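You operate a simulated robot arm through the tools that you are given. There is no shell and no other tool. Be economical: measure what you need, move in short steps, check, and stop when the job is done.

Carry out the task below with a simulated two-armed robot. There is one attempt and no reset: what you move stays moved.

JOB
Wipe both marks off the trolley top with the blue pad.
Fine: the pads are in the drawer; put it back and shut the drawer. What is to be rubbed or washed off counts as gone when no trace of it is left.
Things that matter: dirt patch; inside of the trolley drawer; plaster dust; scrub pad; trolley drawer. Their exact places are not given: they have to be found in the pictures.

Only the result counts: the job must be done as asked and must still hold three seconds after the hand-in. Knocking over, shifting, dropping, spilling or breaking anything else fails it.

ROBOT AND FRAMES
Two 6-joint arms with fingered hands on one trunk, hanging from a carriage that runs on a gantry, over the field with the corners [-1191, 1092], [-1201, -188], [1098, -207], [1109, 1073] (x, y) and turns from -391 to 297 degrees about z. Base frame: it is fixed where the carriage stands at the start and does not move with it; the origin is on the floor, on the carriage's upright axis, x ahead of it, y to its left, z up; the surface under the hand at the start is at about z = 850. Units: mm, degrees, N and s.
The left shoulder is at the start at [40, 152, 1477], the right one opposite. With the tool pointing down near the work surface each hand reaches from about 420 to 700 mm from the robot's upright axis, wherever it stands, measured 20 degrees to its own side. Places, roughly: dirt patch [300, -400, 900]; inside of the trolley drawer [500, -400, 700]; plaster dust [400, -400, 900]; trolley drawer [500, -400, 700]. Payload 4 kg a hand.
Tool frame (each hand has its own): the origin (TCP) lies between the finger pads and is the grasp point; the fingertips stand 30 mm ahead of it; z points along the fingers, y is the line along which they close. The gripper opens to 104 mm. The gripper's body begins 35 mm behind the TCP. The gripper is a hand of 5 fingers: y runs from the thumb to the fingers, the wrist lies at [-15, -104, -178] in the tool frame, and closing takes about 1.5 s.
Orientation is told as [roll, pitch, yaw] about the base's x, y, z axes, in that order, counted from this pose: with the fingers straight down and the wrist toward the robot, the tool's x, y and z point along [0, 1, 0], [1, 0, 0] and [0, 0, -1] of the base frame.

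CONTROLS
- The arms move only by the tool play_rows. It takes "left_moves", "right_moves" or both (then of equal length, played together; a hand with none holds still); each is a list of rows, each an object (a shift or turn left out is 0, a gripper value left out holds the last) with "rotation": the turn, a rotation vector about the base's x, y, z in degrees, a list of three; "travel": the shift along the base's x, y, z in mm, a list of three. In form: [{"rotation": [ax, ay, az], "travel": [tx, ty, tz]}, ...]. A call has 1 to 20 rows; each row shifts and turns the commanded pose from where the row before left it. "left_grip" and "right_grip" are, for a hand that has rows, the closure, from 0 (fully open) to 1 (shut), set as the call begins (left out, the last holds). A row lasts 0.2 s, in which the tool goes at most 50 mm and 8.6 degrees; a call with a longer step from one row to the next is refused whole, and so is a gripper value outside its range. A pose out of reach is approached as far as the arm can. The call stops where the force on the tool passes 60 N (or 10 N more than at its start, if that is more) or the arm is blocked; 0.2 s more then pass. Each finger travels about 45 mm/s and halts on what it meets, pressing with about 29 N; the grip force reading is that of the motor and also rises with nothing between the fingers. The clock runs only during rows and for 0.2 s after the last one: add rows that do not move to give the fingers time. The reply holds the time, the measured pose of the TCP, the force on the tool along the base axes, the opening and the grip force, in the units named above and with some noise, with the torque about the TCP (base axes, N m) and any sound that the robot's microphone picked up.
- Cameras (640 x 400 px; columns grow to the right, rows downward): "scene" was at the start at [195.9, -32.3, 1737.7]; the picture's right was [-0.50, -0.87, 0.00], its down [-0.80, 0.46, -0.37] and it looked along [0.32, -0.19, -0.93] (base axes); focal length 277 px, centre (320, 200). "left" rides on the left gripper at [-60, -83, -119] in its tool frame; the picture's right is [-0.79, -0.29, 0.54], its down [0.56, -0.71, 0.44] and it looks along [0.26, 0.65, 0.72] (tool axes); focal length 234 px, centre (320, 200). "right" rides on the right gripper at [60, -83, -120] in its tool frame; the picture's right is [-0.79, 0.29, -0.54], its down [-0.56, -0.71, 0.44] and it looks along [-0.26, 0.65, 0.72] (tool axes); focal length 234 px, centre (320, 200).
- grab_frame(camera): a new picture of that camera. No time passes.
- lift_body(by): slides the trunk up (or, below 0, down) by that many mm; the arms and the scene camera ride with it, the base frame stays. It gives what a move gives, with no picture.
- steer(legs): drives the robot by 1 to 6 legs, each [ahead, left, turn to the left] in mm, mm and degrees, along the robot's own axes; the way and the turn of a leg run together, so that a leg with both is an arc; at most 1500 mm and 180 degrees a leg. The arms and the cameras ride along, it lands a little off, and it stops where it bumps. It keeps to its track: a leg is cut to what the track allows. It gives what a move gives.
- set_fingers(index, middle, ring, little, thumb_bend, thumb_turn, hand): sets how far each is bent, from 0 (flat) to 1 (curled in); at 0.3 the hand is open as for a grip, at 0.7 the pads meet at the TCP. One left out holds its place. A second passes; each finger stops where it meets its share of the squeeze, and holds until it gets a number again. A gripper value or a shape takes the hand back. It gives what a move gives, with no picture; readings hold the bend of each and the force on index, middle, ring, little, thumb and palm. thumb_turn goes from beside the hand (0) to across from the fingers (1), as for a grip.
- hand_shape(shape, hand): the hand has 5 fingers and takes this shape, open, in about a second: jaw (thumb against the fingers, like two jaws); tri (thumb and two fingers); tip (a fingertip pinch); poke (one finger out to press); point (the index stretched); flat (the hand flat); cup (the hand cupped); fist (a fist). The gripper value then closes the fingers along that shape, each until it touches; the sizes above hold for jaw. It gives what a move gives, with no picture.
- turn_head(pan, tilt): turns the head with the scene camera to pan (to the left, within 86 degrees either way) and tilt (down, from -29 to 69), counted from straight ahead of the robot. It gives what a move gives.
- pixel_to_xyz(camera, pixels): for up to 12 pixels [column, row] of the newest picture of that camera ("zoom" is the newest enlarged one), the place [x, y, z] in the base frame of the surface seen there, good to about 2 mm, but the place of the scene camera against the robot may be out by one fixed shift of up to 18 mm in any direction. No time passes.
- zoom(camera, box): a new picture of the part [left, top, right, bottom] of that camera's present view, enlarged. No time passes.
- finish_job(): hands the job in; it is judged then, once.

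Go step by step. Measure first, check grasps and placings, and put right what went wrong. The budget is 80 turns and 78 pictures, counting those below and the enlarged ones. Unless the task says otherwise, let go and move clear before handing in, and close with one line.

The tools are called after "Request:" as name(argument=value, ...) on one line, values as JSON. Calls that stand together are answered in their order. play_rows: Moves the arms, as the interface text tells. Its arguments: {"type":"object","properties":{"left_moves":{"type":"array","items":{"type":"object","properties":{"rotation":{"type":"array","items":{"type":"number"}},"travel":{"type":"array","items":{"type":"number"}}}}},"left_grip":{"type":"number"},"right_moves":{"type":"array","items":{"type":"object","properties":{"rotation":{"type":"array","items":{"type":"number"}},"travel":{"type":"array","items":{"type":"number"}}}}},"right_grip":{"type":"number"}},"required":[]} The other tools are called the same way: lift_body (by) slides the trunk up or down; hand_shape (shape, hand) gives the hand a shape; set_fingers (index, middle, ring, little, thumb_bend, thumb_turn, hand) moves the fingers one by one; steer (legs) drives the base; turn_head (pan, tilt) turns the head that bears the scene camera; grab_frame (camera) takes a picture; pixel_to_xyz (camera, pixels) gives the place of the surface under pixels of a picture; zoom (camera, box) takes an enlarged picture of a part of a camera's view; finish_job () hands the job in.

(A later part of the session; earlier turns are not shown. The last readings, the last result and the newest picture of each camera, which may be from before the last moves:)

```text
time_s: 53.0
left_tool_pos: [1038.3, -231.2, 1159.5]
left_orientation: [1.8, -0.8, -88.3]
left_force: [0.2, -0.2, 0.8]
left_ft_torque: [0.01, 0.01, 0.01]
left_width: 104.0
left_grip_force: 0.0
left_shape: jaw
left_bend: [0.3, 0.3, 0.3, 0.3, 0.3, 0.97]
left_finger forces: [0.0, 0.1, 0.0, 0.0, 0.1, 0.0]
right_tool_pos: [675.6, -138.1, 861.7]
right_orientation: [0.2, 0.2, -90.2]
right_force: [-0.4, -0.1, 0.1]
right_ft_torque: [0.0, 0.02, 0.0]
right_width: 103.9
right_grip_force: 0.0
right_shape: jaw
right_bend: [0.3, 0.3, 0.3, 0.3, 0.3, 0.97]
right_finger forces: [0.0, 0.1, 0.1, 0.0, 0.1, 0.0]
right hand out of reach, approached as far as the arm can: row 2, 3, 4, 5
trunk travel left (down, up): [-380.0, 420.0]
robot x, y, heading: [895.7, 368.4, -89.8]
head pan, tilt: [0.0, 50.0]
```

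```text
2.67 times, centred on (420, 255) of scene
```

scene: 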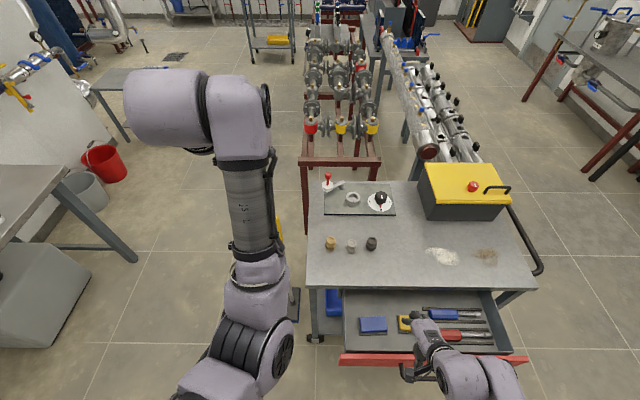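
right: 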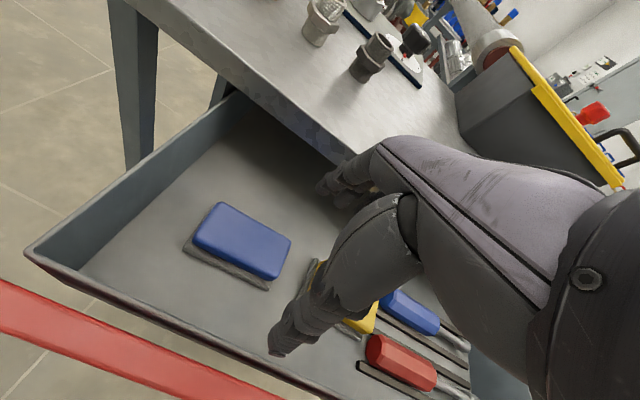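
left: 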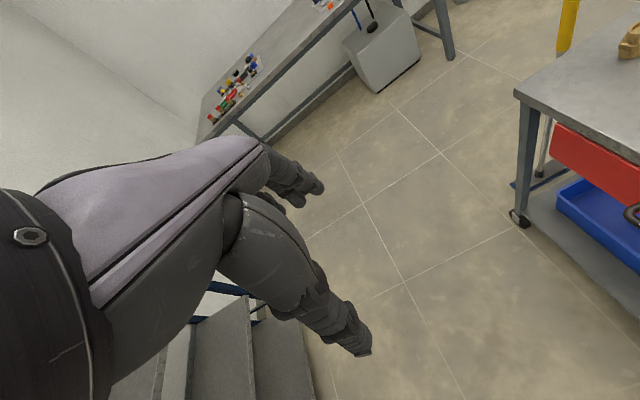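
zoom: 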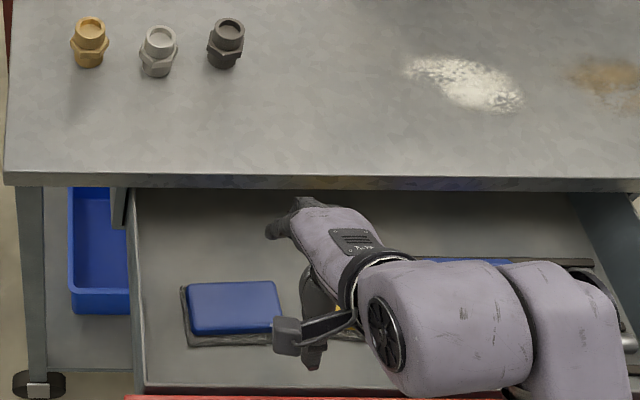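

The arm stops at right-offset ~220, so I'll shift the base left 36 and ahead 20 mm to put the hand over the pad, then lower the trunk part-way.

Request:
steer(legs=[[0, 36, 0], [19, 0, 0]])

Request:
lift_body(by=-50)

Request:
grab_frame(camera="right")

Request:
zoom(camera="scene", box=[300, 180, 540, 330])

```text
time_s: 54.2
left_tool_pos: [1074.2, -250.6, 1159.0]
left_orientation: [1.8, -0.9, -88.5]
left_force: [0.0, 0.4, 0.2]
left_ft_torque: [-0.02, 0.01, 0.05]
left_width: 103.7
left_grip_force: 0.1
left_shape: jaw
left_bend: [0.3, 0.3, 0.3, 0.3, 0.3, 0.97]
left_finger forces: [0.0, 0.0, 0.0, 0.0, 0.0, 0.0]
right_tool_pos: [711.4, -156.6, 862.7]
right_orientation: [0.1, 0.2, -90.0]
right_force: [0.1, 0.0, -0.5]
right_ft_torque: [0.04, 0.0, 0.02]
right_width: 103.6
right_grip_force: 0.0
right_shape: jaw
right_bend: [0.3, 0.3, 0.3, 0.3, 0.3, 0.97]
right_finger forces: [0.0, 0.0, 0.0, 0.1, 0.0, 0.1]
trunk travel left (down, up): [-380.0, 420.0]
robot x, y, heading: [931.0, 345.9, -89.8]
head pan, tilt: [0.0, 50.0]
```

```text
time_s: 55.1
left_tool_pos: [1075.2, -250.3, 1109.5]
left_orientation: [1.7, -0.9, -88.3]
left_force: [-0.3, 0.4, -0.7]
left_ft_torque: [-0.03, 0.0, -0.01]
left_width: 103.8
left_grip_force: 0.0
left_shape: jaw
left_bend: [0.3, 0.3, 0.3, 0.3, 0.3, 0.97]
left_finger forces: [0.0, 0.2, 0.1, 0.1, 0.1, 0.0]
right_tool_pos: [711.0, -157.5, 811.9]
right_orientation: [0.2, 0.2, -90.1]
right_force: [0.5, -0.2, -0.9]
right_ft_torque: [-0.01, 0.0, 0.0]
right_width: 103.8
right_grip_force: 0.1
right_shape: jaw
right_bend: [0.3, 0.3, 0.3, 0.3, 0.3, 0.97]
right_finger forces: [0.0, 0.0, 0.1, 0.1, 0.0, 0.0]
trunk travel left (down, up): [-330.0, 470.0]
robot x, y, heading: [930.8, 346.7, -90.0]
head pan, tilt: [0.0, 50.0]
```

```text
56 pictures are left
```

right: 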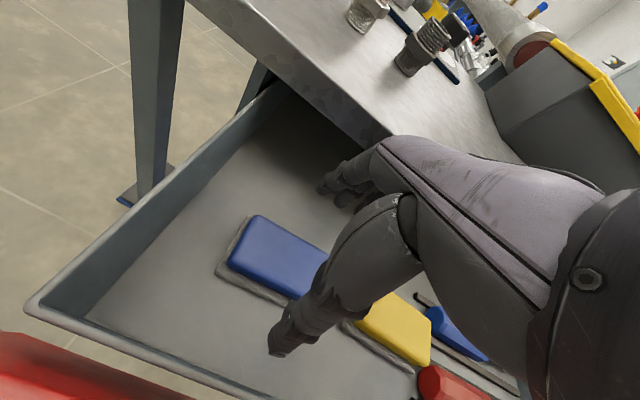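

```text
2.67 times, centred on (420, 255) of scene
```

zoom: 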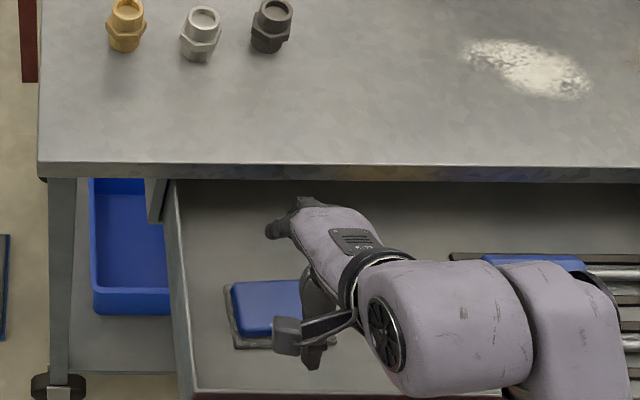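

The hand is now over the pad. I'll check the finger and thumb positions against the pad before lowering.

Request:
pixel_to_xyz(camera="right", pixels=[[275, 345], [325, 187], [345, 200], [300, 325], [290, 260], [250, 218], [228, 260], [305, 300], [355, 165]])

Request:
pixel_to_xyz(camera="zoom", pixels=[[275, 230], [305, 202], [325, 210], [312, 365], [265, 305], [330, 168], [365, 260]])

```text
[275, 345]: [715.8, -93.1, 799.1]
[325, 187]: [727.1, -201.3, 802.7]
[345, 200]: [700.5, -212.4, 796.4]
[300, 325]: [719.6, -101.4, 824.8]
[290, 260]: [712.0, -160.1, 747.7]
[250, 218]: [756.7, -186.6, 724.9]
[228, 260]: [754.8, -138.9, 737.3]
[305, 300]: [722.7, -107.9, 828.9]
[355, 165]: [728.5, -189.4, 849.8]
```

```text
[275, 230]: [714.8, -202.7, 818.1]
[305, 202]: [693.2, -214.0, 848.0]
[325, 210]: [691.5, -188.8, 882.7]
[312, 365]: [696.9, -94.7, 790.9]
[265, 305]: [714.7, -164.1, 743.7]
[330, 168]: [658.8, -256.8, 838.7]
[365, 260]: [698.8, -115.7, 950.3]
```

The fingers (y≈-208) and thumb (y≈-95) straddle the pad (y -187…-130). I'll lower 62 mm and close.

Request:
lift_body(by=-62)

Request:
play_rows(right_moves=[{}, {}, {}, {}, {}, {}, {}, {}, {}], right_grip=1)

Request:
grab_frame(camera="right")

```text
time_s: 56.1
left_tool_pos: [1073.7, -250.3, 1047.4]
left_orientation: [1.8, -0.8, -88.4]
left_force: [-0.2, 0.7, 0.1]
left_ft_torque: [0.03, 0.0, 0.02]
left_width: 103.7
left_grip_force: 0.0
left_shape: jaw
left_bend: [0.3, 0.3, 0.3, 0.3, 0.3, 0.97]
left_finger forces: [0.0, 0.1, 0.0, 0.1, 0.0, 0.1]
right_tool_pos: [710.3, -155.7, 750.5]
right_orientation: [0.2, 0.2, -90.1]
right_force: [-0.6, 0.0, -0.9]
right_ft_torque: [0.01, 0.03, 0.0]
right_width: 103.6
right_grip_force: 0.1
right_shape: jaw
right_bend: [0.3, 0.3, 0.3, 0.3, 0.3, 0.97]
right_finger forces: [0.0, 0.1, 0.0, 0.0, 0.0, 0.0]
trunk travel left (down, up): [-268.0, 532.0]
robot x, y, heading: [929.1, 346.4, -89.8]
head pan, tilt: [0.0, 50.0]
```

```text
time_s: 58.1
left_tool_pos: [1074.0, -249.7, 1047.7]
left_orientation: [1.8, -0.9, -88.4]
left_force: [0.0, 0.5, 0.3]
left_ft_torque: [0.0, 0.07, -0.02]
left_width: 103.8
left_grip_force: 0.2
left_shape: jaw
left_bend: [0.3, 0.3, 0.3, 0.3, 0.3, 0.97]
left_finger forces: [0.0, 0.0, 0.0, 0.0, 0.0, 0.1]
right_tool_pos: [710.5, -156.2, 750.9]
right_orientation: [0.2, 0.0, -90.0]
right_force: [1.0, 2.6, 18.7]
right_ft_torque: [0.47, 0.06, 0.1]
right_width: 54.1
right_grip_force: 29.3
right_shape: jaw
right_bend: [0.74, 0.44, 0.44, 0.7, 0.68, 0.99]
right_finger forces: [12.0, 6.1, 7.5, 1.5, 29.9, 0.0]
trunk travel left (down, up): [-268.0, 532.0]
robot x, y, heading: [926.8, 349.9, -89.8]
head pan, tilt: [0.0, 50.0]
```

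```text
54 pictures are left
```

right: 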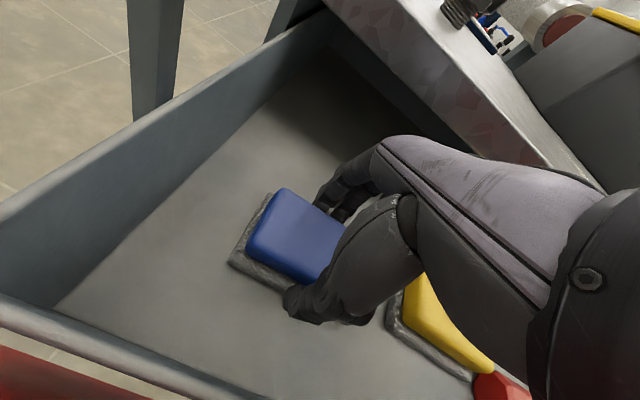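

The hand holds at width 54 with thumb force 30. I'll lift 40 mm and check that the pad comes along.

Request:
lift_body(by=40)

Request:
grab_frame(camera="right")

Request:
zoom(camera="scene", box=[300, 150, 540, 300])

```text
time_s: 59.0
left_tool_pos: [1073.7, -249.2, 1086.4]
left_orientation: [1.8, -0.7, -88.3]
left_force: [-0.6, 0.4, 0.1]
left_ft_torque: [-0.01, -0.02, 0.03]
left_width: 103.8
left_grip_force: 0.0
left_shape: jaw
left_bend: [0.3, 0.3, 0.3, 0.3, 0.3, 0.97]
left_finger forces: [0.1, 0.0, 0.0, 0.0, 0.0, 0.1]
right_tool_pos: [710.6, -155.5, 788.9]
right_orientation: [0.2, 0.3, -90.2]
right_force: [0.8, -0.1, -1.0]
right_ft_torque: [0.0, 0.01, 0.03]
right_width: 47.7
right_grip_force: 28.9
right_shape: jaw
right_bend: [0.74, 0.45, 0.45, 0.7, 0.72, 0.99]
right_finger forces: [12.6, 9.5, 3.3, 1.6, 34.8, 0.0]
trunk travel left (down, up): [-308.0, 492.0]
robot x, y, heading: [930.3, 349.2, -89.9]
head pan, tilt: [0.0, 50.0]
```

```text
53 pictures are left
```

right: 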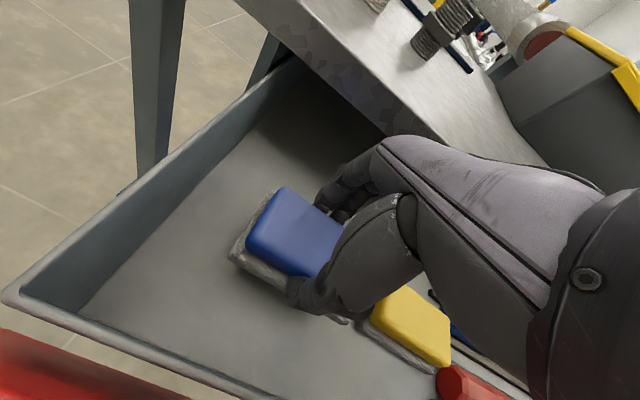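

```text
2.67 times, centred on (420, 225) of scene
```

zoom: 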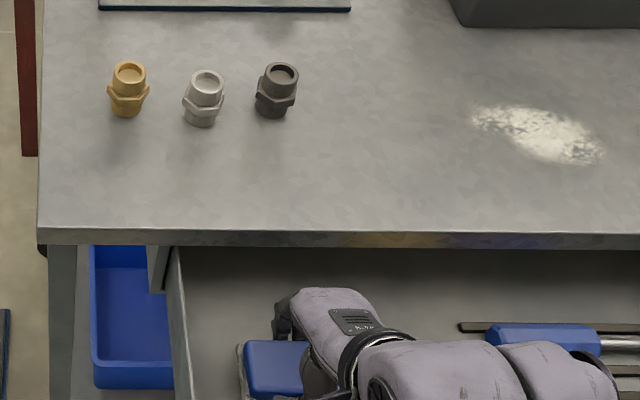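

The pad is lifted cleanly. I'll raise it above the trolley top, and measure the toolbox front and both marks from this view.

Request:
lift_body(by=150)

Request:
steer(legs=[[0, -260, 0]])

Request:
grab_frame(camera="scene")

Request:
grab_frame(camera="right")

```text
time_s: 60.7
left_tool_pos: [1074.7, -249.4, 1236.9]
left_orientation: [1.8, -0.8, -88.3]
left_force: [0.0, -1.7, -0.4]
left_ft_torque: [0.01, 0.01, -0.03]
left_width: 103.8
left_grip_force: 0.2
left_shape: jaw
left_bend: [0.3, 0.3, 0.3, 0.3, 0.3, 0.97]
left_finger forces: [0.0, 0.0, 0.1, 0.0, 0.0, 0.1]
right_tool_pos: [711.4, -155.7, 940.6]
right_orientation: [0.2, 0.2, -90.2]
right_force: [0.0, -0.3, -2.2]
right_ft_torque: [-0.05, 0.01, 0.0]
right_width: 47.8
right_grip_force: 29.1
right_shape: jaw
right_bend: [0.74, 0.45, 0.45, 0.7, 0.72, 0.99]
right_finger forces: [12.6, 9.5, 3.3, 1.7, 34.8, 0.0]
trunk travel left (down, up): [-458.0, 342.0]
robot x, y, heading: [932.4, 350.4, -89.5]
head pan, tilt: [0.0, 50.0]
```

```text
time_s: 62.6
left_tool_pos: [814.6, -249.8, 1237.6]
left_orientation: [1.7, -0.8, -88.5]
left_force: [0.2, -0.6, 0.3]
left_ft_torque: [-0.04, -0.04, -0.01]
left_width: 103.7
left_grip_force: 0.2
left_shape: jaw
left_bend: [0.3, 0.3, 0.3, 0.3, 0.3, 0.97]
left_finger forces: [0.0, 0.0, 0.0, 0.0, 0.0, 0.1]
right_tool_pos: [451.6, -155.8, 941.1]
right_orientation: [0.3, 0.2, -90.2]
right_force: [0.4, -0.5, -0.4]
right_ft_torque: [0.02, 0.01, -0.01]
right_width: 47.9
right_grip_force: 29.4
right_shape: jaw
right_bend: [0.74, 0.45, 0.45, 0.7, 0.72, 0.99]
right_finger forces: [12.6, 9.3, 3.3, 1.6, 34.8, 0.1]
trunk travel left (down, up): [-458.0, 342.0]
robot x, y, heading: [669.2, 347.5, -89.8]
head pan, tilt: [0.0, 50.0]
```

```text
51 pictures are left
```

scene: 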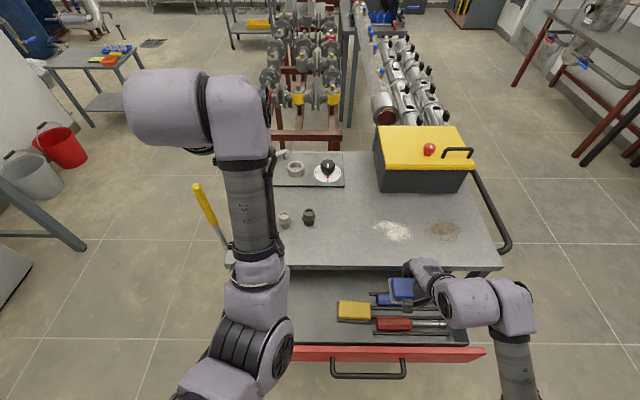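

```text
50 pictures are left
```

right: 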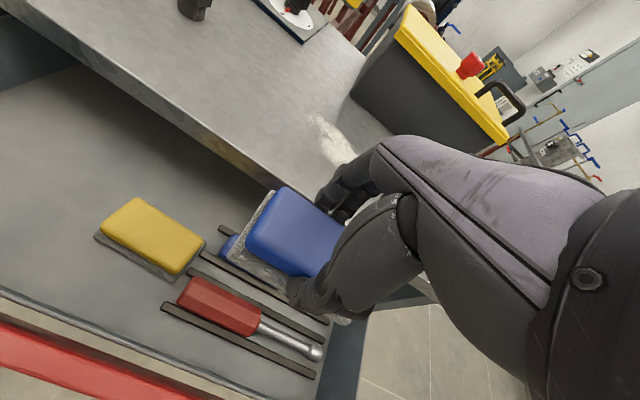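

I'll measure the held pad's corners and base with the hand camera, and the marks and the toolbox front with the scene camera.

Request:
pixel_to_xyz(camera="right", pixels=[[283, 190], [248, 240], [300, 274], [335, 215], [268, 197], [230, 258], [290, 230], [262, 268], [250, 225], [320, 120], [352, 98]])

Request:
pixel_to_xyz(camera="scene", pixels=[[372, 231], [412, 232], [392, 221], [394, 241], [431, 230], [460, 231], [446, 221], [446, 239], [380, 190], [420, 191], [462, 192], [402, 288]])

```text
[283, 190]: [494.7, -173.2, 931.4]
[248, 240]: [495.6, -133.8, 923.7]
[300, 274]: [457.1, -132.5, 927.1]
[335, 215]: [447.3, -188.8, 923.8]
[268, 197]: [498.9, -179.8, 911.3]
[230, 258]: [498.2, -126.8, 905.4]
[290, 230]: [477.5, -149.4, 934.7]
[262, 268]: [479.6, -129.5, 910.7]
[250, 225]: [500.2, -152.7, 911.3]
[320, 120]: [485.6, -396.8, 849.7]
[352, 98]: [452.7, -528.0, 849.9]
```

```text
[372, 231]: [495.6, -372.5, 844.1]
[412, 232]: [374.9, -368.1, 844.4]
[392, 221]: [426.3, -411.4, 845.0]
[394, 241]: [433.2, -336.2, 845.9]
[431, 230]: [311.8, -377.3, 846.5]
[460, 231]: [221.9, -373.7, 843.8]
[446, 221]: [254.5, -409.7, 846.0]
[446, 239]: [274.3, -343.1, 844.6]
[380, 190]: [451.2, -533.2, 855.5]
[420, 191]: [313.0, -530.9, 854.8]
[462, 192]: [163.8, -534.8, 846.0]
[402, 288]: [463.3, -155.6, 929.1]
```

The pad hangs level about 40 mm below the TCP (x 411–499 for TCP 452). The marks span x≈380–510 (plaster) and x≈225–325 (dirt), both at y≈-335…-415, and the toolbox front is at y≈-533. I'll drive ahead over the plaster and lower the pad toward the top.

Request:
steer(legs=[[0, 35, 0], [180, 0, 0]])

Request:
play_rows(right_moves=[{"travel": [0, 0, -15]}, {"travel": [0, 0, -15]}, {"travel": [0, 0, -8]}, {}])

Request:
grab_frame(camera="right")

```text
time_s: 64.5
left_tool_pos: [849.2, -427.4, 1237.9]
left_orientation: [1.9, -0.8, -88.5]
left_force: [-0.1, -0.9, 1.1]
left_ft_torque: [-0.02, 0.0, -0.01]
left_width: 103.9
left_grip_force: 0.0
left_shape: jaw
left_bend: [0.3, 0.3, 0.3, 0.3, 0.3, 0.97]
left_finger forces: [0.1, 0.0, 0.0, 0.0, 0.1, 0.0]
right_tool_pos: [486.4, -332.1, 940.5]
right_orientation: [0.2, 0.2, -90.2]
right_force: [-0.4, -0.7, -0.7]
right_ft_torque: [0.03, -0.02, 0.0]
right_width: 47.9
right_grip_force: 29.0
right_shape: jaw
right_bend: [0.74, 0.45, 0.45, 0.7, 0.72, 0.99]
right_finger forces: [12.5, 9.2, 3.4, 1.7, 34.7, 0.0]
trunk travel left (down, up): [-458.0, 342.0]
robot x, y, heading: [701.2, 174.8, -89.9]
head pan, tilt: [0.0, 50.0]
```

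```text
time_s: 65.5
left_tool_pos: [850.2, -427.0, 1236.0]
left_orientation: [1.8, -0.7, -88.6]
left_force: [0.5, -0.3, 0.1]
left_ft_torque: [-0.02, -0.06, 0.04]
left_width: 103.8
left_grip_force: 0.1
left_shape: jaw
left_bend: [0.3, 0.3, 0.3, 0.3, 0.3, 0.97]
left_finger forces: [0.0, 0.1, 0.1, 0.1, 0.1, 0.1]
right_tool_pos: [480.9, -326.0, 904.9]
right_orientation: [0.5, 0.2, -90.6]
right_force: [-0.1, 0.3, -0.8]
right_ft_torque: [0.01, -0.01, -0.03]
right_width: 48.0
right_grip_force: 28.9
right_shape: jaw
right_bend: [0.74, 0.45, 0.45, 0.7, 0.72, 0.99]
right_finger forces: [12.6, 8.5, 3.3, 1.6, 34.2, 0.0]
right hand out of reach, approached as far as the arm can: row 2
trunk travel left (down, up): [-458.0, 342.0]
robot x, y, heading: [703.1, 176.8, -90.0]
head pan, tilt: [0.0, 50.0]
```

```text
49 pictures are left
```

right: 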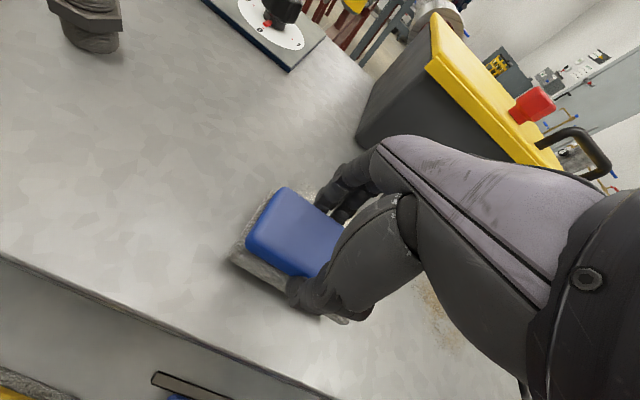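

The arm is still near its limit here, so I'll trade: raise the hand 90 mm on the arm, then lower the trunk 90 mm.

Request:
play_rows(right_moves=[{"travel": [0, 0, 30]}, {"travel": [5, -5, 30]}, {"travel": [5, -5, 40]}, {}])

Request:
lift_body(by=-100)

Request:
play_rows(right_moves=[{"travel": [0, 0, -3]}, {"travel": [0, 0, -3]}, {"travel": [0, 0, -2]}, {"travel": [0, 0, -2]}, {}])

```text
time_s: 66.5
left_tool_pos: [848.7, -426.3, 1237.3]
left_orientation: [1.9, -0.8, -88.5]
left_force: [0.3, -0.1, 0.2]
left_ft_torque: [0.05, 0.02, 0.0]
left_width: 103.8
left_grip_force: 0.1
left_shape: jaw
left_bend: [0.3, 0.3, 0.3, 0.3, 0.3, 0.97]
left_finger forces: [0.0, 0.1, 0.1, 0.0, 0.0, 0.1]
right_tool_pos: [491.4, -339.7, 1004.5]
right_orientation: [0.3, 0.4, -90.2]
right_force: [0.6, 0.3, -1.4]
right_ft_torque: [-0.02, 0.03, 0.0]
right_width: 48.0
right_grip_force: 28.9
right_shape: jaw
right_bend: [0.74, 0.45, 0.45, 0.7, 0.72, 0.99]
right_finger forces: [12.6, 7.7, 3.3, 1.6, 33.2, 0.0]
trunk travel left (down, up): [-458.0, 342.0]
robot x, y, heading: [705.5, 171.6, -90.0]
head pan, tilt: [0.0, 50.0]
```

```text
time_s: 67.9
left_tool_pos: [849.6, -427.5, 1137.6]
left_orientation: [1.8, -0.7, -88.6]
left_force: [-0.5, -0.2, -0.6]
left_ft_torque: [0.01, 0.05, -0.01]
left_width: 103.8
left_grip_force: 0.0
left_shape: jaw
left_bend: [0.3, 0.3, 0.3, 0.3, 0.3, 0.97]
left_finger forces: [0.0, 0.1, 0.0, 0.1, 0.0, 0.1]
right_tool_pos: [491.2, -341.3, 903.6]
right_orientation: [0.2, 0.2, -90.2]
right_force: [-0.5, -0.7, -0.7]
right_ft_torque: [0.01, 0.01, -0.01]
right_width: 47.9
right_grip_force: 29.0
right_shape: jaw
right_bend: [0.74, 0.45, 0.45, 0.7, 0.72, 0.99]
right_finger forces: [12.5, 7.8, 3.3, 1.7, 33.1, 0.1]
trunk travel left (down, up): [-358.0, 442.0]
robot x, y, heading: [706.7, 171.6, -89.7]
head pan, tilt: [0.0, 50.0]
```

```text
time_s: 69.1
left_tool_pos: [849.3, -426.7, 1136.7]
left_orientation: [1.7, -0.8, -88.5]
left_force: [0.5, -0.8, -0.4]
left_ft_torque: [0.02, 0.01, 0.03]
left_width: 103.7
left_grip_force: 0.1
left_shape: jaw
left_bend: [0.3, 0.3, 0.3, 0.3, 0.3, 0.97]
left_finger forces: [0.0, 0.0, 0.0, 0.0, 0.0, 0.0]
right_tool_pos: [490.4, -340.3, 894.7]
right_orientation: [0.2, 0.2, -90.2]
right_force: [0.0, 0.0, -0.3]
right_ft_torque: [0.04, 0.01, 0.0]
right_width: 47.9
right_grip_force: 29.0
right_shape: jaw
right_bend: [0.74, 0.45, 0.45, 0.7, 0.72, 0.99]
right_finger forces: [12.6, 7.6, 3.3, 1.5, 33.1, 0.0]
trunk travel left (down, up): [-358.0, 442.0]
robot x, y, heading: [707.5, 167.4, -90.0]
head pan, tilt: [0.0, 50.0]
```

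Still no contact at z 894.7. I'll keep lowering in small steps until the force rises.

Request:
play_rows(right_moves=[{"travel": [0, 0, -2]}, {"travel": [0, 0, -2]}, {"travel": [0, 0, -2]}, {}])

Request:
play_rows(right_moves=[{"travel": [0, 0, -1.5]}, {"travel": [0, 0, -1.5]}, {}])

```text
time_s: 70.1
left_tool_pos: [849.2, -426.1, 1137.3]
left_orientation: [1.8, -0.8, -88.5]
left_force: [-0.5, 0.0, 0.9]
left_ft_torque: [0.0, 0.02, 0.03]
left_width: 104.0
left_grip_force: 0.1
left_shape: jaw
left_bend: [0.3, 0.3, 0.3, 0.3, 0.3, 0.97]
left_finger forces: [0.1, 0.0, 0.0, 0.0, 0.1, 0.0]
right_tool_pos: [491.3, -340.2, 889.7]
right_orientation: [0.4, 0.1, -90.2]
right_force: [0.6, 1.6, 8.1]
right_ft_torque: [-0.15, 0.0, 0.03]
right_width: 48.1
right_grip_force: 29.0
right_shape: jaw
right_bend: [0.74, 0.45, 0.45, 0.7, 0.72, 0.99]
right_finger forces: [12.2, 9.5, 3.3, 1.5, 34.8, 0.0]
trunk travel left (down, up): [-358.0, 442.0]
robot x, y, heading: [707.4, 169.6, -90.0]
head pan, tilt: [0.0, 50.0]
```

```text
time_s: 70.9
left_tool_pos: [847.5, -427.5, 1137.8]
left_orientation: [1.8, -0.9, -88.6]
left_force: [-0.3, 0.4, -0.1]
left_ft_torque: [0.01, -0.04, 0.03]
left_width: 104.0
left_grip_force: 0.1
left_shape: jaw
left_bend: [0.3, 0.3, 0.3, 0.3, 0.3, 0.97]
left_finger forces: [0.0, 0.0, 0.0, 0.0, 0.0, 0.1]
right_tool_pos: [490.7, -341.9, 888.4]
right_orientation: [0.2, -0.2, -90.1]
right_force: [1.2, 7.5, 42.3]
right_ft_torque: [0.65, -0.05, -0.08]
right_width: 49.2
right_grip_force: 29.1
right_shape: jaw
right_bend: [0.75, 0.46, 0.46, 0.7, 0.72, 0.99]
right_finger forces: [15.4, 10.1, 3.3, 0.8, 59.5, 0.0]
trunk travel left (down, up): [-358.0, 442.0]
robot x, y, heading: [707.4, 170.5, -89.7]
head pan, tilt: [0.0, 50.0]
```

Contact is made (42 N, a bit much). I'll ease up 2 mm and sweep across the plaster in rows: along x, then step in y.

Request:
play_rows(right_moves=[{"travel": [0, 0, -0.2]}, {"travel": [0, 0, 2]}, {"travel": [-20, 0, 0]}, {"travel": [-20, 0, 0]}, {"travel": [-20, 0, 0]}, {"travel": [-20, 0, 0]}, {"travel": [-20, 0, 0]}, {"travel": [0, -18, 0]}, {"travel": [20, 0, 0]}, {"travel": [20, 0, 0]}, {"travel": [20, 0, 0]}, {"travel": [20, 0, 0]}, {"travel": [20, 0, 0]}, {}])

```text
time_s: 73.9
left_tool_pos: [847.1, -427.8, 1137.1]
left_orientation: [1.6, -0.9, -88.5]
left_force: [0.5, -0.4, 0.3]
left_ft_torque: [-0.01, -0.01, -0.02]
left_width: 103.9
left_grip_force: 0.0
left_shape: jaw
left_bend: [0.3, 0.3, 0.3, 0.3, 0.3, 0.97]
left_finger forces: [0.0, 0.0, 0.0, 0.0, 0.0, 0.0]
right_tool_pos: [489.1, -358.1, 890.4]
right_orientation: [0.5, 0.0, -90.7]
right_force: [-6.2, -2.3, 19.2]
right_ft_torque: [-0.2, 0.25, 0.08]
right_width: 48.8
right_grip_force: 28.5
right_shape: jaw
right_bend: [0.75, 0.45, 0.46, 0.7, 0.72, 1.0]
right_finger forces: [17.0, 12.1, 4.2, 2.5, 37.1, 0.1]
trunk travel left (down, up): [-358.0, 442.0]
robot x, y, heading: [702.9, 171.4, -89.9]
head pan, tilt: [0.0, 50.0]
```

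The sweep works at about 19 N with the grip steady. I'll continue with the next lines farther in.

Request:
play_rows(right_moves=[{"travel": [0, -18, 0]}, {"travel": [-22, 0, 0]}, {"travel": [-22, 0, 0]}, {"travel": [-22, 0, 0]}, {"travel": [-22, 0, 0]}, {"travel": [-22, 0, 0]}, {"travel": [0, -18, 0]}, {"travel": [22, 0, 0]}, {"travel": [22, 0, 0]}, {"travel": [22, 0, 0]}, {"travel": [22, 0, 0]}, {"travel": [22, 0, 0]}, {"travel": [0, -15, 0]}, {"travel": [-22, 0, 0]}, {"travel": [-22, 0, 0]}, {"travel": [-22, 0, 0]}, {"travel": [-22, 0, 0]}, {"travel": [-22, 0, 0]}, {}])

Request:
grab_frame(camera="scene")

Request:
grab_frame(camera="right")

```text
time_s: 77.9
left_tool_pos: [849.7, -426.3, 1137.1]
left_orientation: [1.8, -0.8, -88.5]
left_force: [0.0, 0.7, 0.5]
left_ft_torque: [-0.01, 0.01, 0.0]
left_width: 104.0
left_grip_force: 0.1
left_shape: jaw
left_bend: [0.3, 0.3, 0.3, 0.3, 0.3, 0.97]
left_finger forces: [0.1, 0.1, 0.0, 0.1, 0.0, 0.0]
right_tool_pos: [364.9, -366.6, 896.6]
right_orientation: [0.4, 0.1, -90.1]
right_force: [-0.8, 0.5, -0.6]
right_ft_torque: [0.02, 0.03, 0.01]
right_width: 47.7
right_grip_force: 29.1
right_shape: jaw
right_bend: [0.74, 0.46, 0.46, 0.7, 0.72, 0.99]
right_finger forces: [13.6, 7.3, 4.1, 1.4, 30.5, 0.0]
right hand out of reach, approached as far as the arm can: row 1, 7, 12, 13
trunk travel left (down, up): [-358.0, 442.0]
robot x, y, heading: [703.7, 171.9, -90.2]
head pan, tilt: [0.0, 50.0]
```

```text
48 pictures are left
```

scene: 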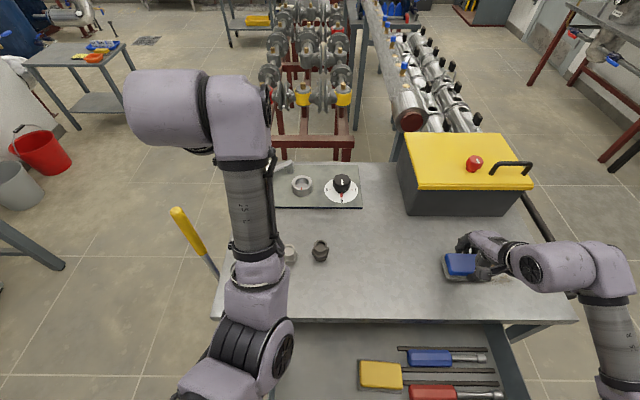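

```text
47 pictures are left
```

right: 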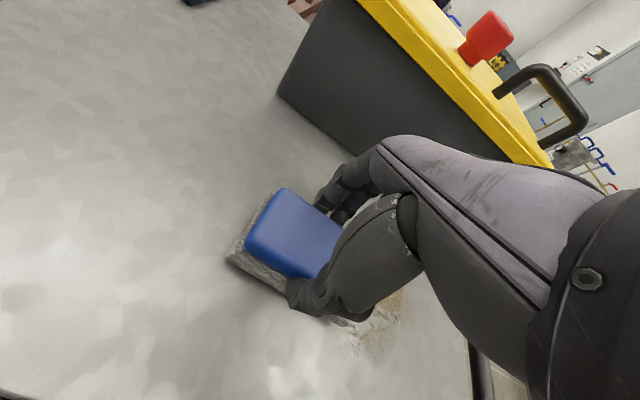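

The white mark seems wiped away. I'll enlarge the area to look for remains.

Request:
zoom(camera="scene", box=[330, 210, 570, 330])

Request:
zoom(camera="right", box=[100, 120, 420, 380])

```text
2.67 times, centred on (450, 270) of scene
```

zoom: 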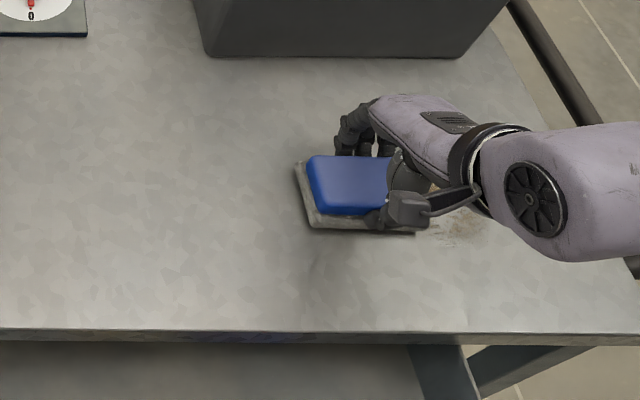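

```text
1.54 times, centred on (260, 250) of right
```

zoom: 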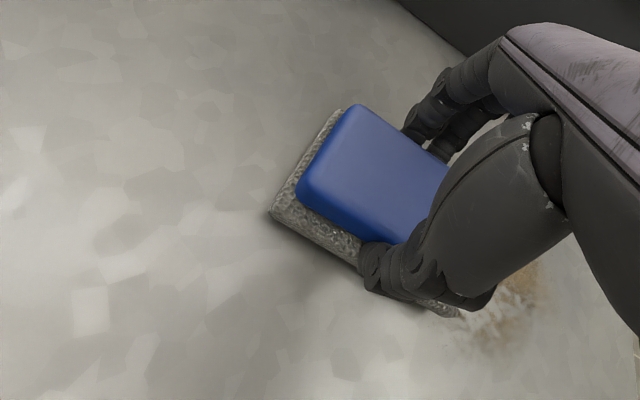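

No white trace is left in view. Now for the brown mark: I'll lift slightly, drive right 155 mm and ahead 35 mm, then bring the pad to the mark's near left corner.

Request:
play_rows(right_moves=[{"travel": [0, 0, 10]}, {"travel": [0, 10, 10]}, {}])

Request:
steer(legs=[[0, -150, 0], [35, 0, 0]])

Request:
play_rows(right_moves=[{"travel": [20, 8, -3]}, {"travel": [20, 8, -3]}, {"travel": [20, 8, -3]}, {"travel": [20, 8, -3]}, {"travel": [20, 8, -2]}, {"travel": [15, 5, -2]}, {}])

Request:
grab_frame(camera="right")

```text
time_s: 78.7
left_tool_pos: [849.8, -426.6, 1137.6]
left_orientation: [1.7, -0.8, -88.6]
left_force: [-0.1, -0.3, -0.4]
left_ft_torque: [0.04, 0.02, 0.04]
left_width: 103.5
left_grip_force: 0.1
left_shape: jaw
left_bend: [0.3, 0.3, 0.3, 0.3, 0.3, 0.97]
left_finger forces: [0.1, 0.0, 0.1, 0.0, 0.1, 0.0]
right_tool_pos: [365.2, -357.8, 917.4]
right_orientation: [0.3, 0.3, -90.2]
right_force: [0.0, -0.3, -0.8]
right_ft_torque: [0.01, 0.01, 0.02]
right_width: 47.4
right_grip_force: 29.3
right_shape: jaw
right_bend: [0.74, 0.46, 0.46, 0.7, 0.72, 0.99]
right_finger forces: [13.3, 7.2, 4.0, 1.4, 30.4, 0.0]
trunk travel left (down, up): [-358.0, 442.0]
robot x, y, heading: [709.0, 171.7, -90.0]
head pan, tilt: [0.0, 50.0]
```

```text
time_s: 80.5
left_tool_pos: [698.9, -462.9, 1138.2]
left_orientation: [1.8, -0.9, -88.6]
left_force: [-0.4, -0.5, 0.1]
left_ft_torque: [0.0, -0.02, -0.01]
left_width: 103.7
left_grip_force: 0.1
left_shape: jaw
left_bend: [0.3, 0.3, 0.3, 0.3, 0.3, 0.97]
left_finger forces: [0.1, 0.0, 0.0, 0.0, 0.0, 0.0]
right_tool_pos: [212.6, -393.0, 917.9]
right_orientation: [0.1, 0.1, -90.4]
right_force: [-0.2, -0.9, -0.4]
right_ft_torque: [0.0, -0.01, 0.03]
right_width: 47.6
right_grip_force: 28.4
right_shape: jaw
right_bend: [0.74, 0.46, 0.46, 0.7, 0.72, 0.99]
right_finger forces: [13.3, 7.3, 4.1, 1.5, 30.5, 0.0]
trunk travel left (down, up): [-358.0, 442.0]
robot x, y, heading: [558.1, 131.8, -90.0]
head pan, tilt: [0.0, 50.0]
```

```text
time_s: 82.1
left_tool_pos: [699.7, -461.6, 1137.2]
left_orientation: [1.8, -0.7, -88.6]
left_force: [-0.1, -0.4, 0.4]
left_ft_torque: [0.0, 0.04, -0.02]
left_width: 103.5
left_grip_force: 0.1
left_shape: jaw
left_bend: [0.3, 0.3, 0.3, 0.3, 0.3, 0.97]
left_finger forces: [0.0, 0.0, 0.0, 0.1, 0.1, 0.0]
right_tool_pos: [328.6, -345.4, 900.8]
right_orientation: [0.2, 0.2, -90.4]
right_force: [0.8, -0.2, -1.9]
right_ft_torque: [-0.01, 0.01, 0.0]
right_width: 47.5
right_grip_force: 29.1
right_shape: jaw
right_bend: [0.74, 0.46, 0.46, 0.7, 0.72, 0.99]
right_finger forces: [13.2, 7.0, 4.1, 1.4, 30.1, 0.0]
trunk travel left (down, up): [-358.0, 442.0]
robot x, y, heading: [557.1, 136.9, -90.0]
head pan, tilt: [0.0, 50.0]
```

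```text
44 pictures are left
```

right: 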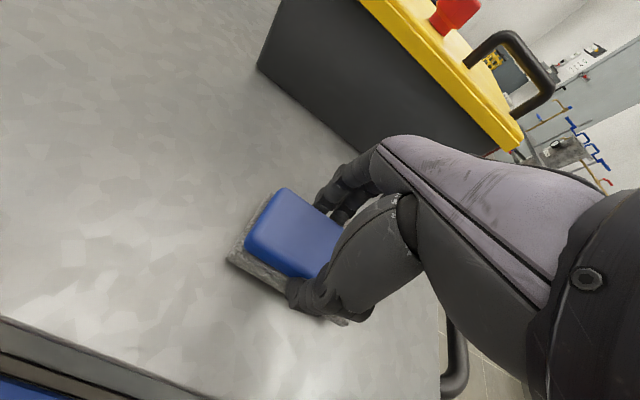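

No plaster is visible around the pad. I'll lower to the contact height and check the force.

Request:
play_rows(right_moves=[{"travel": [0, 0, -4]}, {"travel": [0, 0, -4]}, {"travel": [0, 0, -1.5]}, {"travel": [0, 0, -1]}, {}])

```text
time_s: 83.3
left_tool_pos: [698.7, -461.5, 1136.5]
left_orientation: [1.8, -0.8, -88.5]
left_force: [0.0, -0.1, 0.1]
left_ft_torque: [0.02, 0.01, 0.01]
left_width: 103.9
left_grip_force: 0.0
left_shape: jaw
left_bend: [0.3, 0.3, 0.3, 0.3, 0.3, 0.97]
left_finger forces: [0.0, 0.1, 0.0, 0.1, 0.0, 0.0]
right_tool_pos: [329.0, -345.5, 891.0]
right_orientation: [0.3, 0.3, -90.4]
right_force: [-0.8, -0.3, -0.3]
right_ft_torque: [-0.01, 0.0, 0.01]
right_width: 47.7
right_grip_force: 29.1
right_shape: jaw
right_bend: [0.74, 0.46, 0.46, 0.7, 0.72, 0.99]
right_finger forces: [13.2, 7.1, 4.1, 1.4, 30.1, 0.1]
trunk travel left (down, up): [-358.0, 442.0]
robot x, y, heading: [559.7, 133.2, -90.2]
head pan, tilt: [0.0, 50.0]
```

Request:
play_rows(right_moves=[{"travel": [0, 0, -1]}, {"travel": [0, 0, -0.8]}, {}])

```text
time_s: 84.1
left_tool_pos: [700.4, -462.5, 1137.0]
left_orientation: [1.8, -0.9, -88.5]
left_force: [0.2, -0.8, -0.3]
left_ft_torque: [-0.01, 0.0, -0.03]
left_width: 104.0
left_grip_force: 0.0
left_shape: jaw
left_bend: [0.3, 0.3, 0.3, 0.3, 0.3, 0.97]
left_finger forces: [0.1, 0.0, 0.1, 0.0, 0.0, 0.0]
right_tool_pos: [328.5, -346.6, 890.4]
right_orientation: [0.2, 0.0, -90.2]
right_force: [2.7, 4.0, 13.2]
right_ft_torque: [-0.11, -0.1, 0.05]
right_width: 47.8
right_grip_force: 28.9
right_shape: jaw
right_bend: [0.74, 0.46, 0.47, 0.7, 0.72, 0.99]
right_finger forces: [14.1, 8.9, 3.3, 0.8, 33.7, 0.1]
trunk travel left (down, up): [-358.0, 442.0]
robot x, y, heading: [559.3, 134.3, -90.1]
head pan, tilt: [0.0, 50.0]
```

Contact at 13 N. I'll press slightly more and sweep over the brown mark in lines.

Request:
play_rows(right_moves=[{"travel": [0, 0, -0.3]}, {"travel": [-20, 0, 0]}, {"travel": [-20, 0, 0]}, {"travel": [-20, 0, 0]}, {"travel": [-20, 0, 0]}, {"travel": [-20, 0, 0]}, {"travel": [-15, 0, 0]}, {"travel": [0, -20, 0]}, {"travel": [20, 0, 0]}, {"travel": [20, 0, 0]}, {"travel": [20, 0, 0]}, {"travel": [20, 0, 0]}, {"travel": [20, 0, 0]}, {"travel": [15, 0, 0]}, {}])

Request:
play_rows(right_moves=[{"travel": [0, -20, 0]}, {"travel": [-20, 0, 0]}, {"travel": [-20, 0, 0]}, {"travel": [-20, 0, 0]}, {"travel": [-20, 0, 0]}, {"travel": [-20, 0, 0]}, {"travel": [-15, 0, 0]}, {"travel": [0, -15, 0]}, {"travel": [20, 0, 0]}, {"travel": [20, 0, 0]}, {"travel": [20, 0, 0]}, {"travel": [20, 0, 0]}, {"travel": [20, 0, 0]}, {"travel": [15, 0, 0]}, {}])

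Request:
grab_frame(camera="right")

```text
time_s: 87.3
left_tool_pos: [698.0, -461.9, 1137.3]
left_orientation: [1.8, -0.9, -88.5]
left_force: [0.2, -0.5, -0.6]
left_ft_torque: [0.0, 0.01, 0.01]
left_width: 104.0
left_grip_force: 0.0
left_shape: jaw
left_bend: [0.3, 0.3, 0.3, 0.3, 0.3, 0.97]
left_finger forces: [0.1, 0.0, 0.1, 0.0, 0.0, 0.1]
right_tool_pos: [329.2, -368.1, 891.2]
right_orientation: [0.3, 0.2, -90.4]
right_force: [-4.1, -1.1, 12.0]
right_ft_torque: [-0.16, 0.17, 0.03]
right_width: 48.3
right_grip_force: 28.7
right_shape: jaw
right_bend: [0.74, 0.46, 0.46, 0.7, 0.72, 1.0]
right_finger forces: [16.4, 10.4, 4.2, 1.8, 32.6, 0.0]
trunk travel left (down, up): [-358.0, 442.0]
robot x, y, heading: [558.5, 135.9, -89.8]
head pan, tilt: [0.0, 50.0]
```

```text
time_s: 90.5
left_tool_pos: [698.2, -463.0, 1137.9]
left_orientation: [1.9, -1.0, -88.6]
left_force: [-0.8, 0.3, 0.0]
left_ft_torque: [-0.01, 0.0, 0.01]
left_width: 103.7
left_grip_force: 0.1
left_shape: jaw
left_bend: [0.3, 0.3, 0.3, 0.3, 0.3, 0.97]
left_finger forces: [0.0, 0.0, 0.1, 0.0, 0.1, 0.0]
right_tool_pos: [326.6, -399.2, 889.8]
right_orientation: [0.6, 0.2, -90.6]
right_force: [-2.7, -2.2, 10.5]
right_ft_torque: [-0.22, 0.22, -0.01]
right_width: 48.2
right_grip_force: 29.8
right_shape: jaw
right_bend: [0.74, 0.45, 0.46, 0.7, 0.73, 1.0]
right_finger forces: [16.0, 11.3, 4.2, 1.9, 30.7, 0.0]
right hand out of reach, approached as far as the arm can: row 14
trunk travel left (down, up): [-358.0, 442.0]
robot x, y, heading: [558.5, 137.2, -90.0]
head pan, tilt: [0.0, 50.0]
```

```text
43 pictures are left
```

right: 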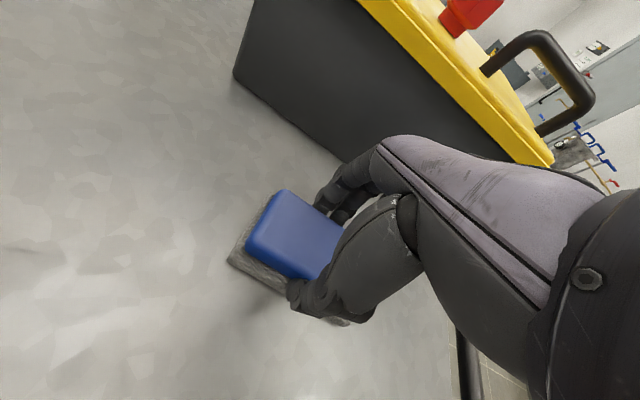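

I'll raise the pad, back away and inspect the whole trolley top.

Request:
play_rows(right_moves=[{"travel": [0, 0, 25]}, {"travel": [0, 10, 25]}, {"travel": [0, 10, 25]}, {}])

Request:
steer(legs=[[-250, 0, 0], [0, 180, 0]])

Request:
grab_frame(camera="scene")

Request:
zoom(camera="scene", box=[330, 170, 530, 295])

```text
time_s: 91.5
left_tool_pos: [698.9, -461.2, 1137.4]
left_orientation: [1.8, -0.8, -88.7]
left_force: [-0.1, -0.6, 0.2]
left_ft_torque: [-0.03, 0.02, 0.0]
left_width: 103.4
left_grip_force: 0.1
left_shape: jaw
left_bend: [0.3, 0.3, 0.3, 0.3, 0.3, 0.97]
left_finger forces: [0.1, 0.0, 0.0, 0.0, 0.0, 0.0]
right_tool_pos: [326.6, -376.6, 962.9]
right_orientation: [0.3, 0.3, -90.3]
right_force: [0.9, -0.6, -1.4]
right_ft_torque: [0.0, 0.0, -0.01]
right_width: 47.8
right_grip_force: 29.1
right_shape: jaw
right_bend: [0.74, 0.46, 0.46, 0.7, 0.73, 0.99]
right_finger forces: [13.9, 7.6, 3.7, 1.4, 28.7, 0.1]
trunk travel left (down, up): [-358.0, 442.0]
robot x, y, heading: [556.9, 135.4, -90.0]
head pan, tilt: [0.0, 50.0]
```

```text
time_s: 94.5
left_tool_pos: [882.4, -208.2, 1136.9]
left_orientation: [1.8, -0.8, -88.5]
left_force: [0.3, -0.4, 0.1]
left_ft_torque: [0.04, -0.01, 0.02]
left_width: 103.9
left_grip_force: 0.0
left_shape: jaw
left_bend: [0.3, 0.3, 0.3, 0.3, 0.3, 0.97]
left_finger forces: [0.0, 0.0, 0.0, 0.0, 0.0, 0.0]
right_tool_pos: [511.3, -124.5, 964.1]
right_orientation: [0.3, 0.3, -90.2]
right_force: [0.7, -0.4, -0.4]
right_ft_torque: [0.0, 0.03, -0.01]
right_width: 47.6
right_grip_force: 29.0
right_shape: jaw
right_bend: [0.74, 0.46, 0.46, 0.7, 0.73, 0.99]
right_finger forces: [13.8, 7.5, 3.8, 1.4, 28.5, 0.0]
trunk travel left (down, up): [-358.0, 442.0]
robot x, y, heading: [737.8, 395.1, -89.9]
head pan, tilt: [0.0, 50.0]
```

```text
42 pictures are left
```

scene: 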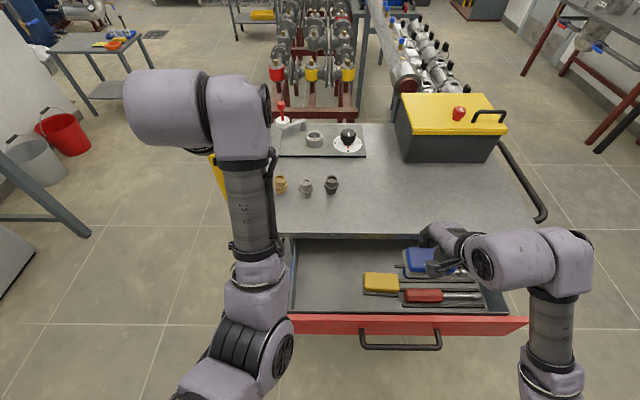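

```text
3.20 times, centred on (430, 232) of scene
```

zoom: 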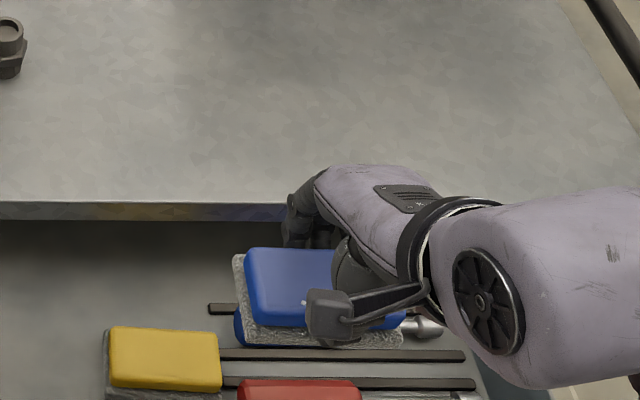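

Both marks look gone. I'll check once more at higher enlargement.

Request:
zoom(camera="scene", box=[370, 160, 450, 220])

Request:
zoom(camera="scene", box=[440, 160, 530, 225])

Request:
pixel_to_xyz(camera="zoom", pixels=[[100, 100], [500, 100], [100, 300], [300, 200]])

```text
6.67 times, centred on (410, 190) of scene
```

zoom: 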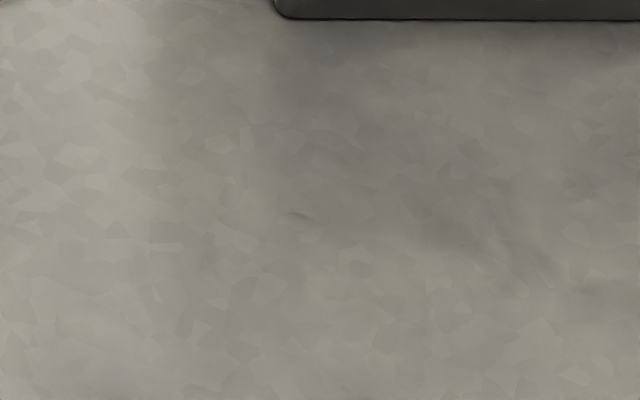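

```text
6.15 times, centred on (485, 192) of scene
```

zoom: 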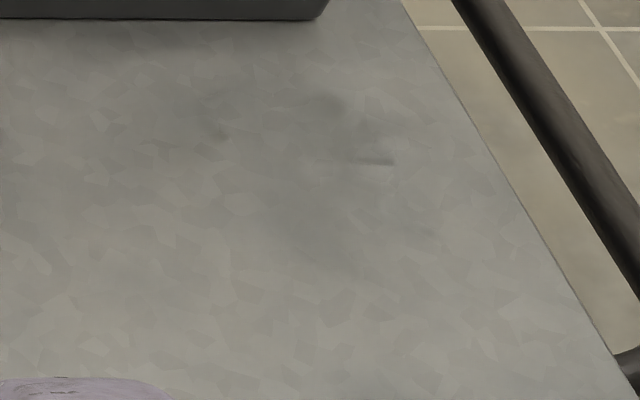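

```text
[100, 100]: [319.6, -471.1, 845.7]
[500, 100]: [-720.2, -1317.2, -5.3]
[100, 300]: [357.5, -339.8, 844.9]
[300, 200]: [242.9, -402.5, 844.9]
```

There are faint dark smudges at (375,160) and (220,130) in the last enlargement, which may be texture or residue. I'll look from the hand camera at another angle.

Request:
steer(legs=[[0, -130, 0], [50, 0, 0]])

Request:
grab_frame(camera="right")

Request:
zoom(camera="scene", box=[350, 160, 530, 270])

```text
time_s: 96.3
left_tool_pos: [747.2, -258.7, 1137.2]
left_orientation: [1.7, -0.9, -88.6]
left_force: [-0.4, -0.3, -0.4]
left_ft_torque: [0.03, 0.03, 0.0]
left_width: 103.9
left_grip_force: 0.1
left_shape: jaw
left_bend: [0.3, 0.3, 0.3, 0.3, 0.3, 0.97]
left_finger forces: [0.0, 0.0, 0.2, 0.0, 0.0, 0.0]
right_tool_pos: [375.1, -175.7, 964.5]
right_orientation: [0.2, 0.2, -90.2]
right_force: [-0.1, 0.1, -0.6]
right_ft_torque: [0.05, 0.02, 0.03]
right_width: 47.4
right_grip_force: 29.3
right_shape: jaw
right_bend: [0.74, 0.46, 0.46, 0.7, 0.73, 0.99]
right_finger forces: [13.7, 7.5, 3.8, 1.4, 28.6, 0.1]
trunk travel left (down, up): [-358.0, 442.0]
robot x, y, heading: [601.8, 340.9, -90.1]
head pan, tilt: [0.0, 50.0]
```

```text
38 pictures are left
```

right: 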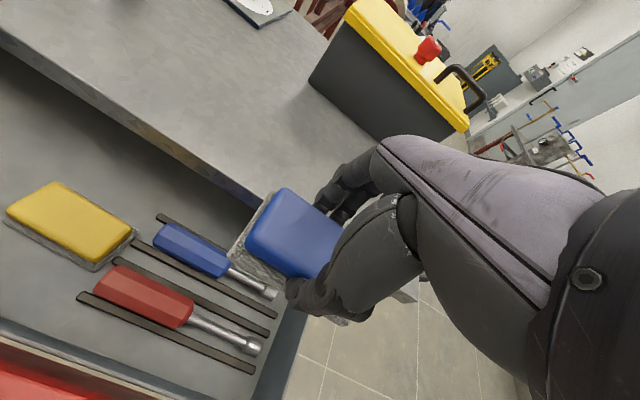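

```text
3.56 times, centred on (440, 215) of scene
```

zoom: 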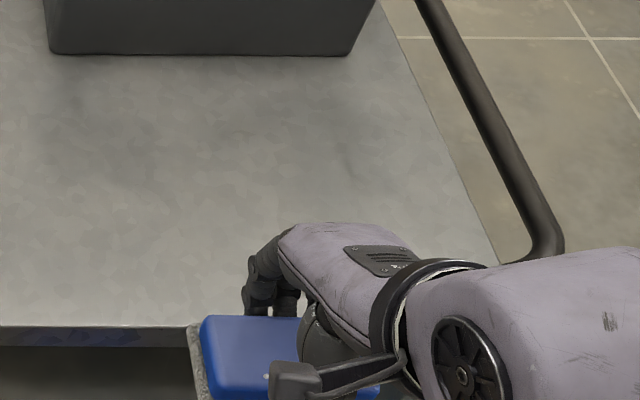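

No colour is left and the smudges shift with the view, so they are reflections. The far plaster edge was wiped only lightly, though, so I'll make one more pass there from a closer stance to be sure.

Request:
steer(legs=[[0, 120, 0], [200, 0, 0]])

Request:
play_rows(right_moves=[{"travel": [0, 0, -20]}, {"travel": [0, 0, -20]}, {"travel": [0, 0, -20]}, {"travel": [0, 0, -9]}, {"travel": [0, 0, -3]}, {}])

```text
time_s: 98.7
left_tool_pos: [872.8, -455.5, 1137.5]
left_orientation: [1.8, -0.8, -88.4]
left_force: [-0.1, -0.2, 0.4]
left_ft_torque: [0.02, 0.0, -0.05]
left_width: 103.9
left_grip_force: 0.1
left_shape: jaw
left_bend: [0.3, 0.3, 0.3, 0.3, 0.3, 0.97]
left_finger forces: [0.1, 0.0, 0.1, 0.0, 0.1, 0.1]
right_tool_pos: [498.9, -374.2, 965.1]
right_orientation: [0.1, 0.2, -90.0]
right_force: [0.0, 0.4, 0.0]
right_ft_torque: [0.07, -0.02, -0.01]
right_width: 47.9
right_grip_force: 29.2
right_shape: jaw
right_bend: [0.74, 0.46, 0.46, 0.7, 0.73, 0.99]
right_finger forces: [13.9, 7.6, 3.9, 1.4, 28.6, 0.0]
trunk travel left (down, up): [-358.0, 442.0]
robot x, y, heading: [727.6, 137.8, -89.7]
head pan, tilt: [0.0, 50.0]
```

```text
time_s: 100.1
left_tool_pos: [872.8, -454.5, 1136.8]
left_orientation: [1.8, -0.8, -88.4]
left_force: [-1.1, 0.1, -0.2]
left_ft_torque: [-0.02, -0.02, -0.03]
left_width: 103.8
left_grip_force: 0.0
left_shape: jaw
left_bend: [0.3, 0.3, 0.3, 0.3, 0.3, 0.97]
left_finger forces: [0.0, 0.0, 0.0, 0.0, 0.0, 0.1]
right_tool_pos: [499.5, -374.9, 892.4]
right_orientation: [0.4, 0.2, -89.9]
right_force: [-0.3, 0.2, -0.5]
right_ft_torque: [0.0, -0.01, 0.01]
right_width: 47.9
right_grip_force: 28.9
right_shape: jaw
right_bend: [0.74, 0.46, 0.46, 0.7, 0.73, 0.99]
right_finger forces: [13.5, 7.2, 3.8, 1.3, 28.3, 0.0]
trunk travel left (down, up): [-358.0, 442.0]
robot x, y, heading: [723.8, 146.6, -89.7]
head pan, tilt: [0.0, 50.0]
```

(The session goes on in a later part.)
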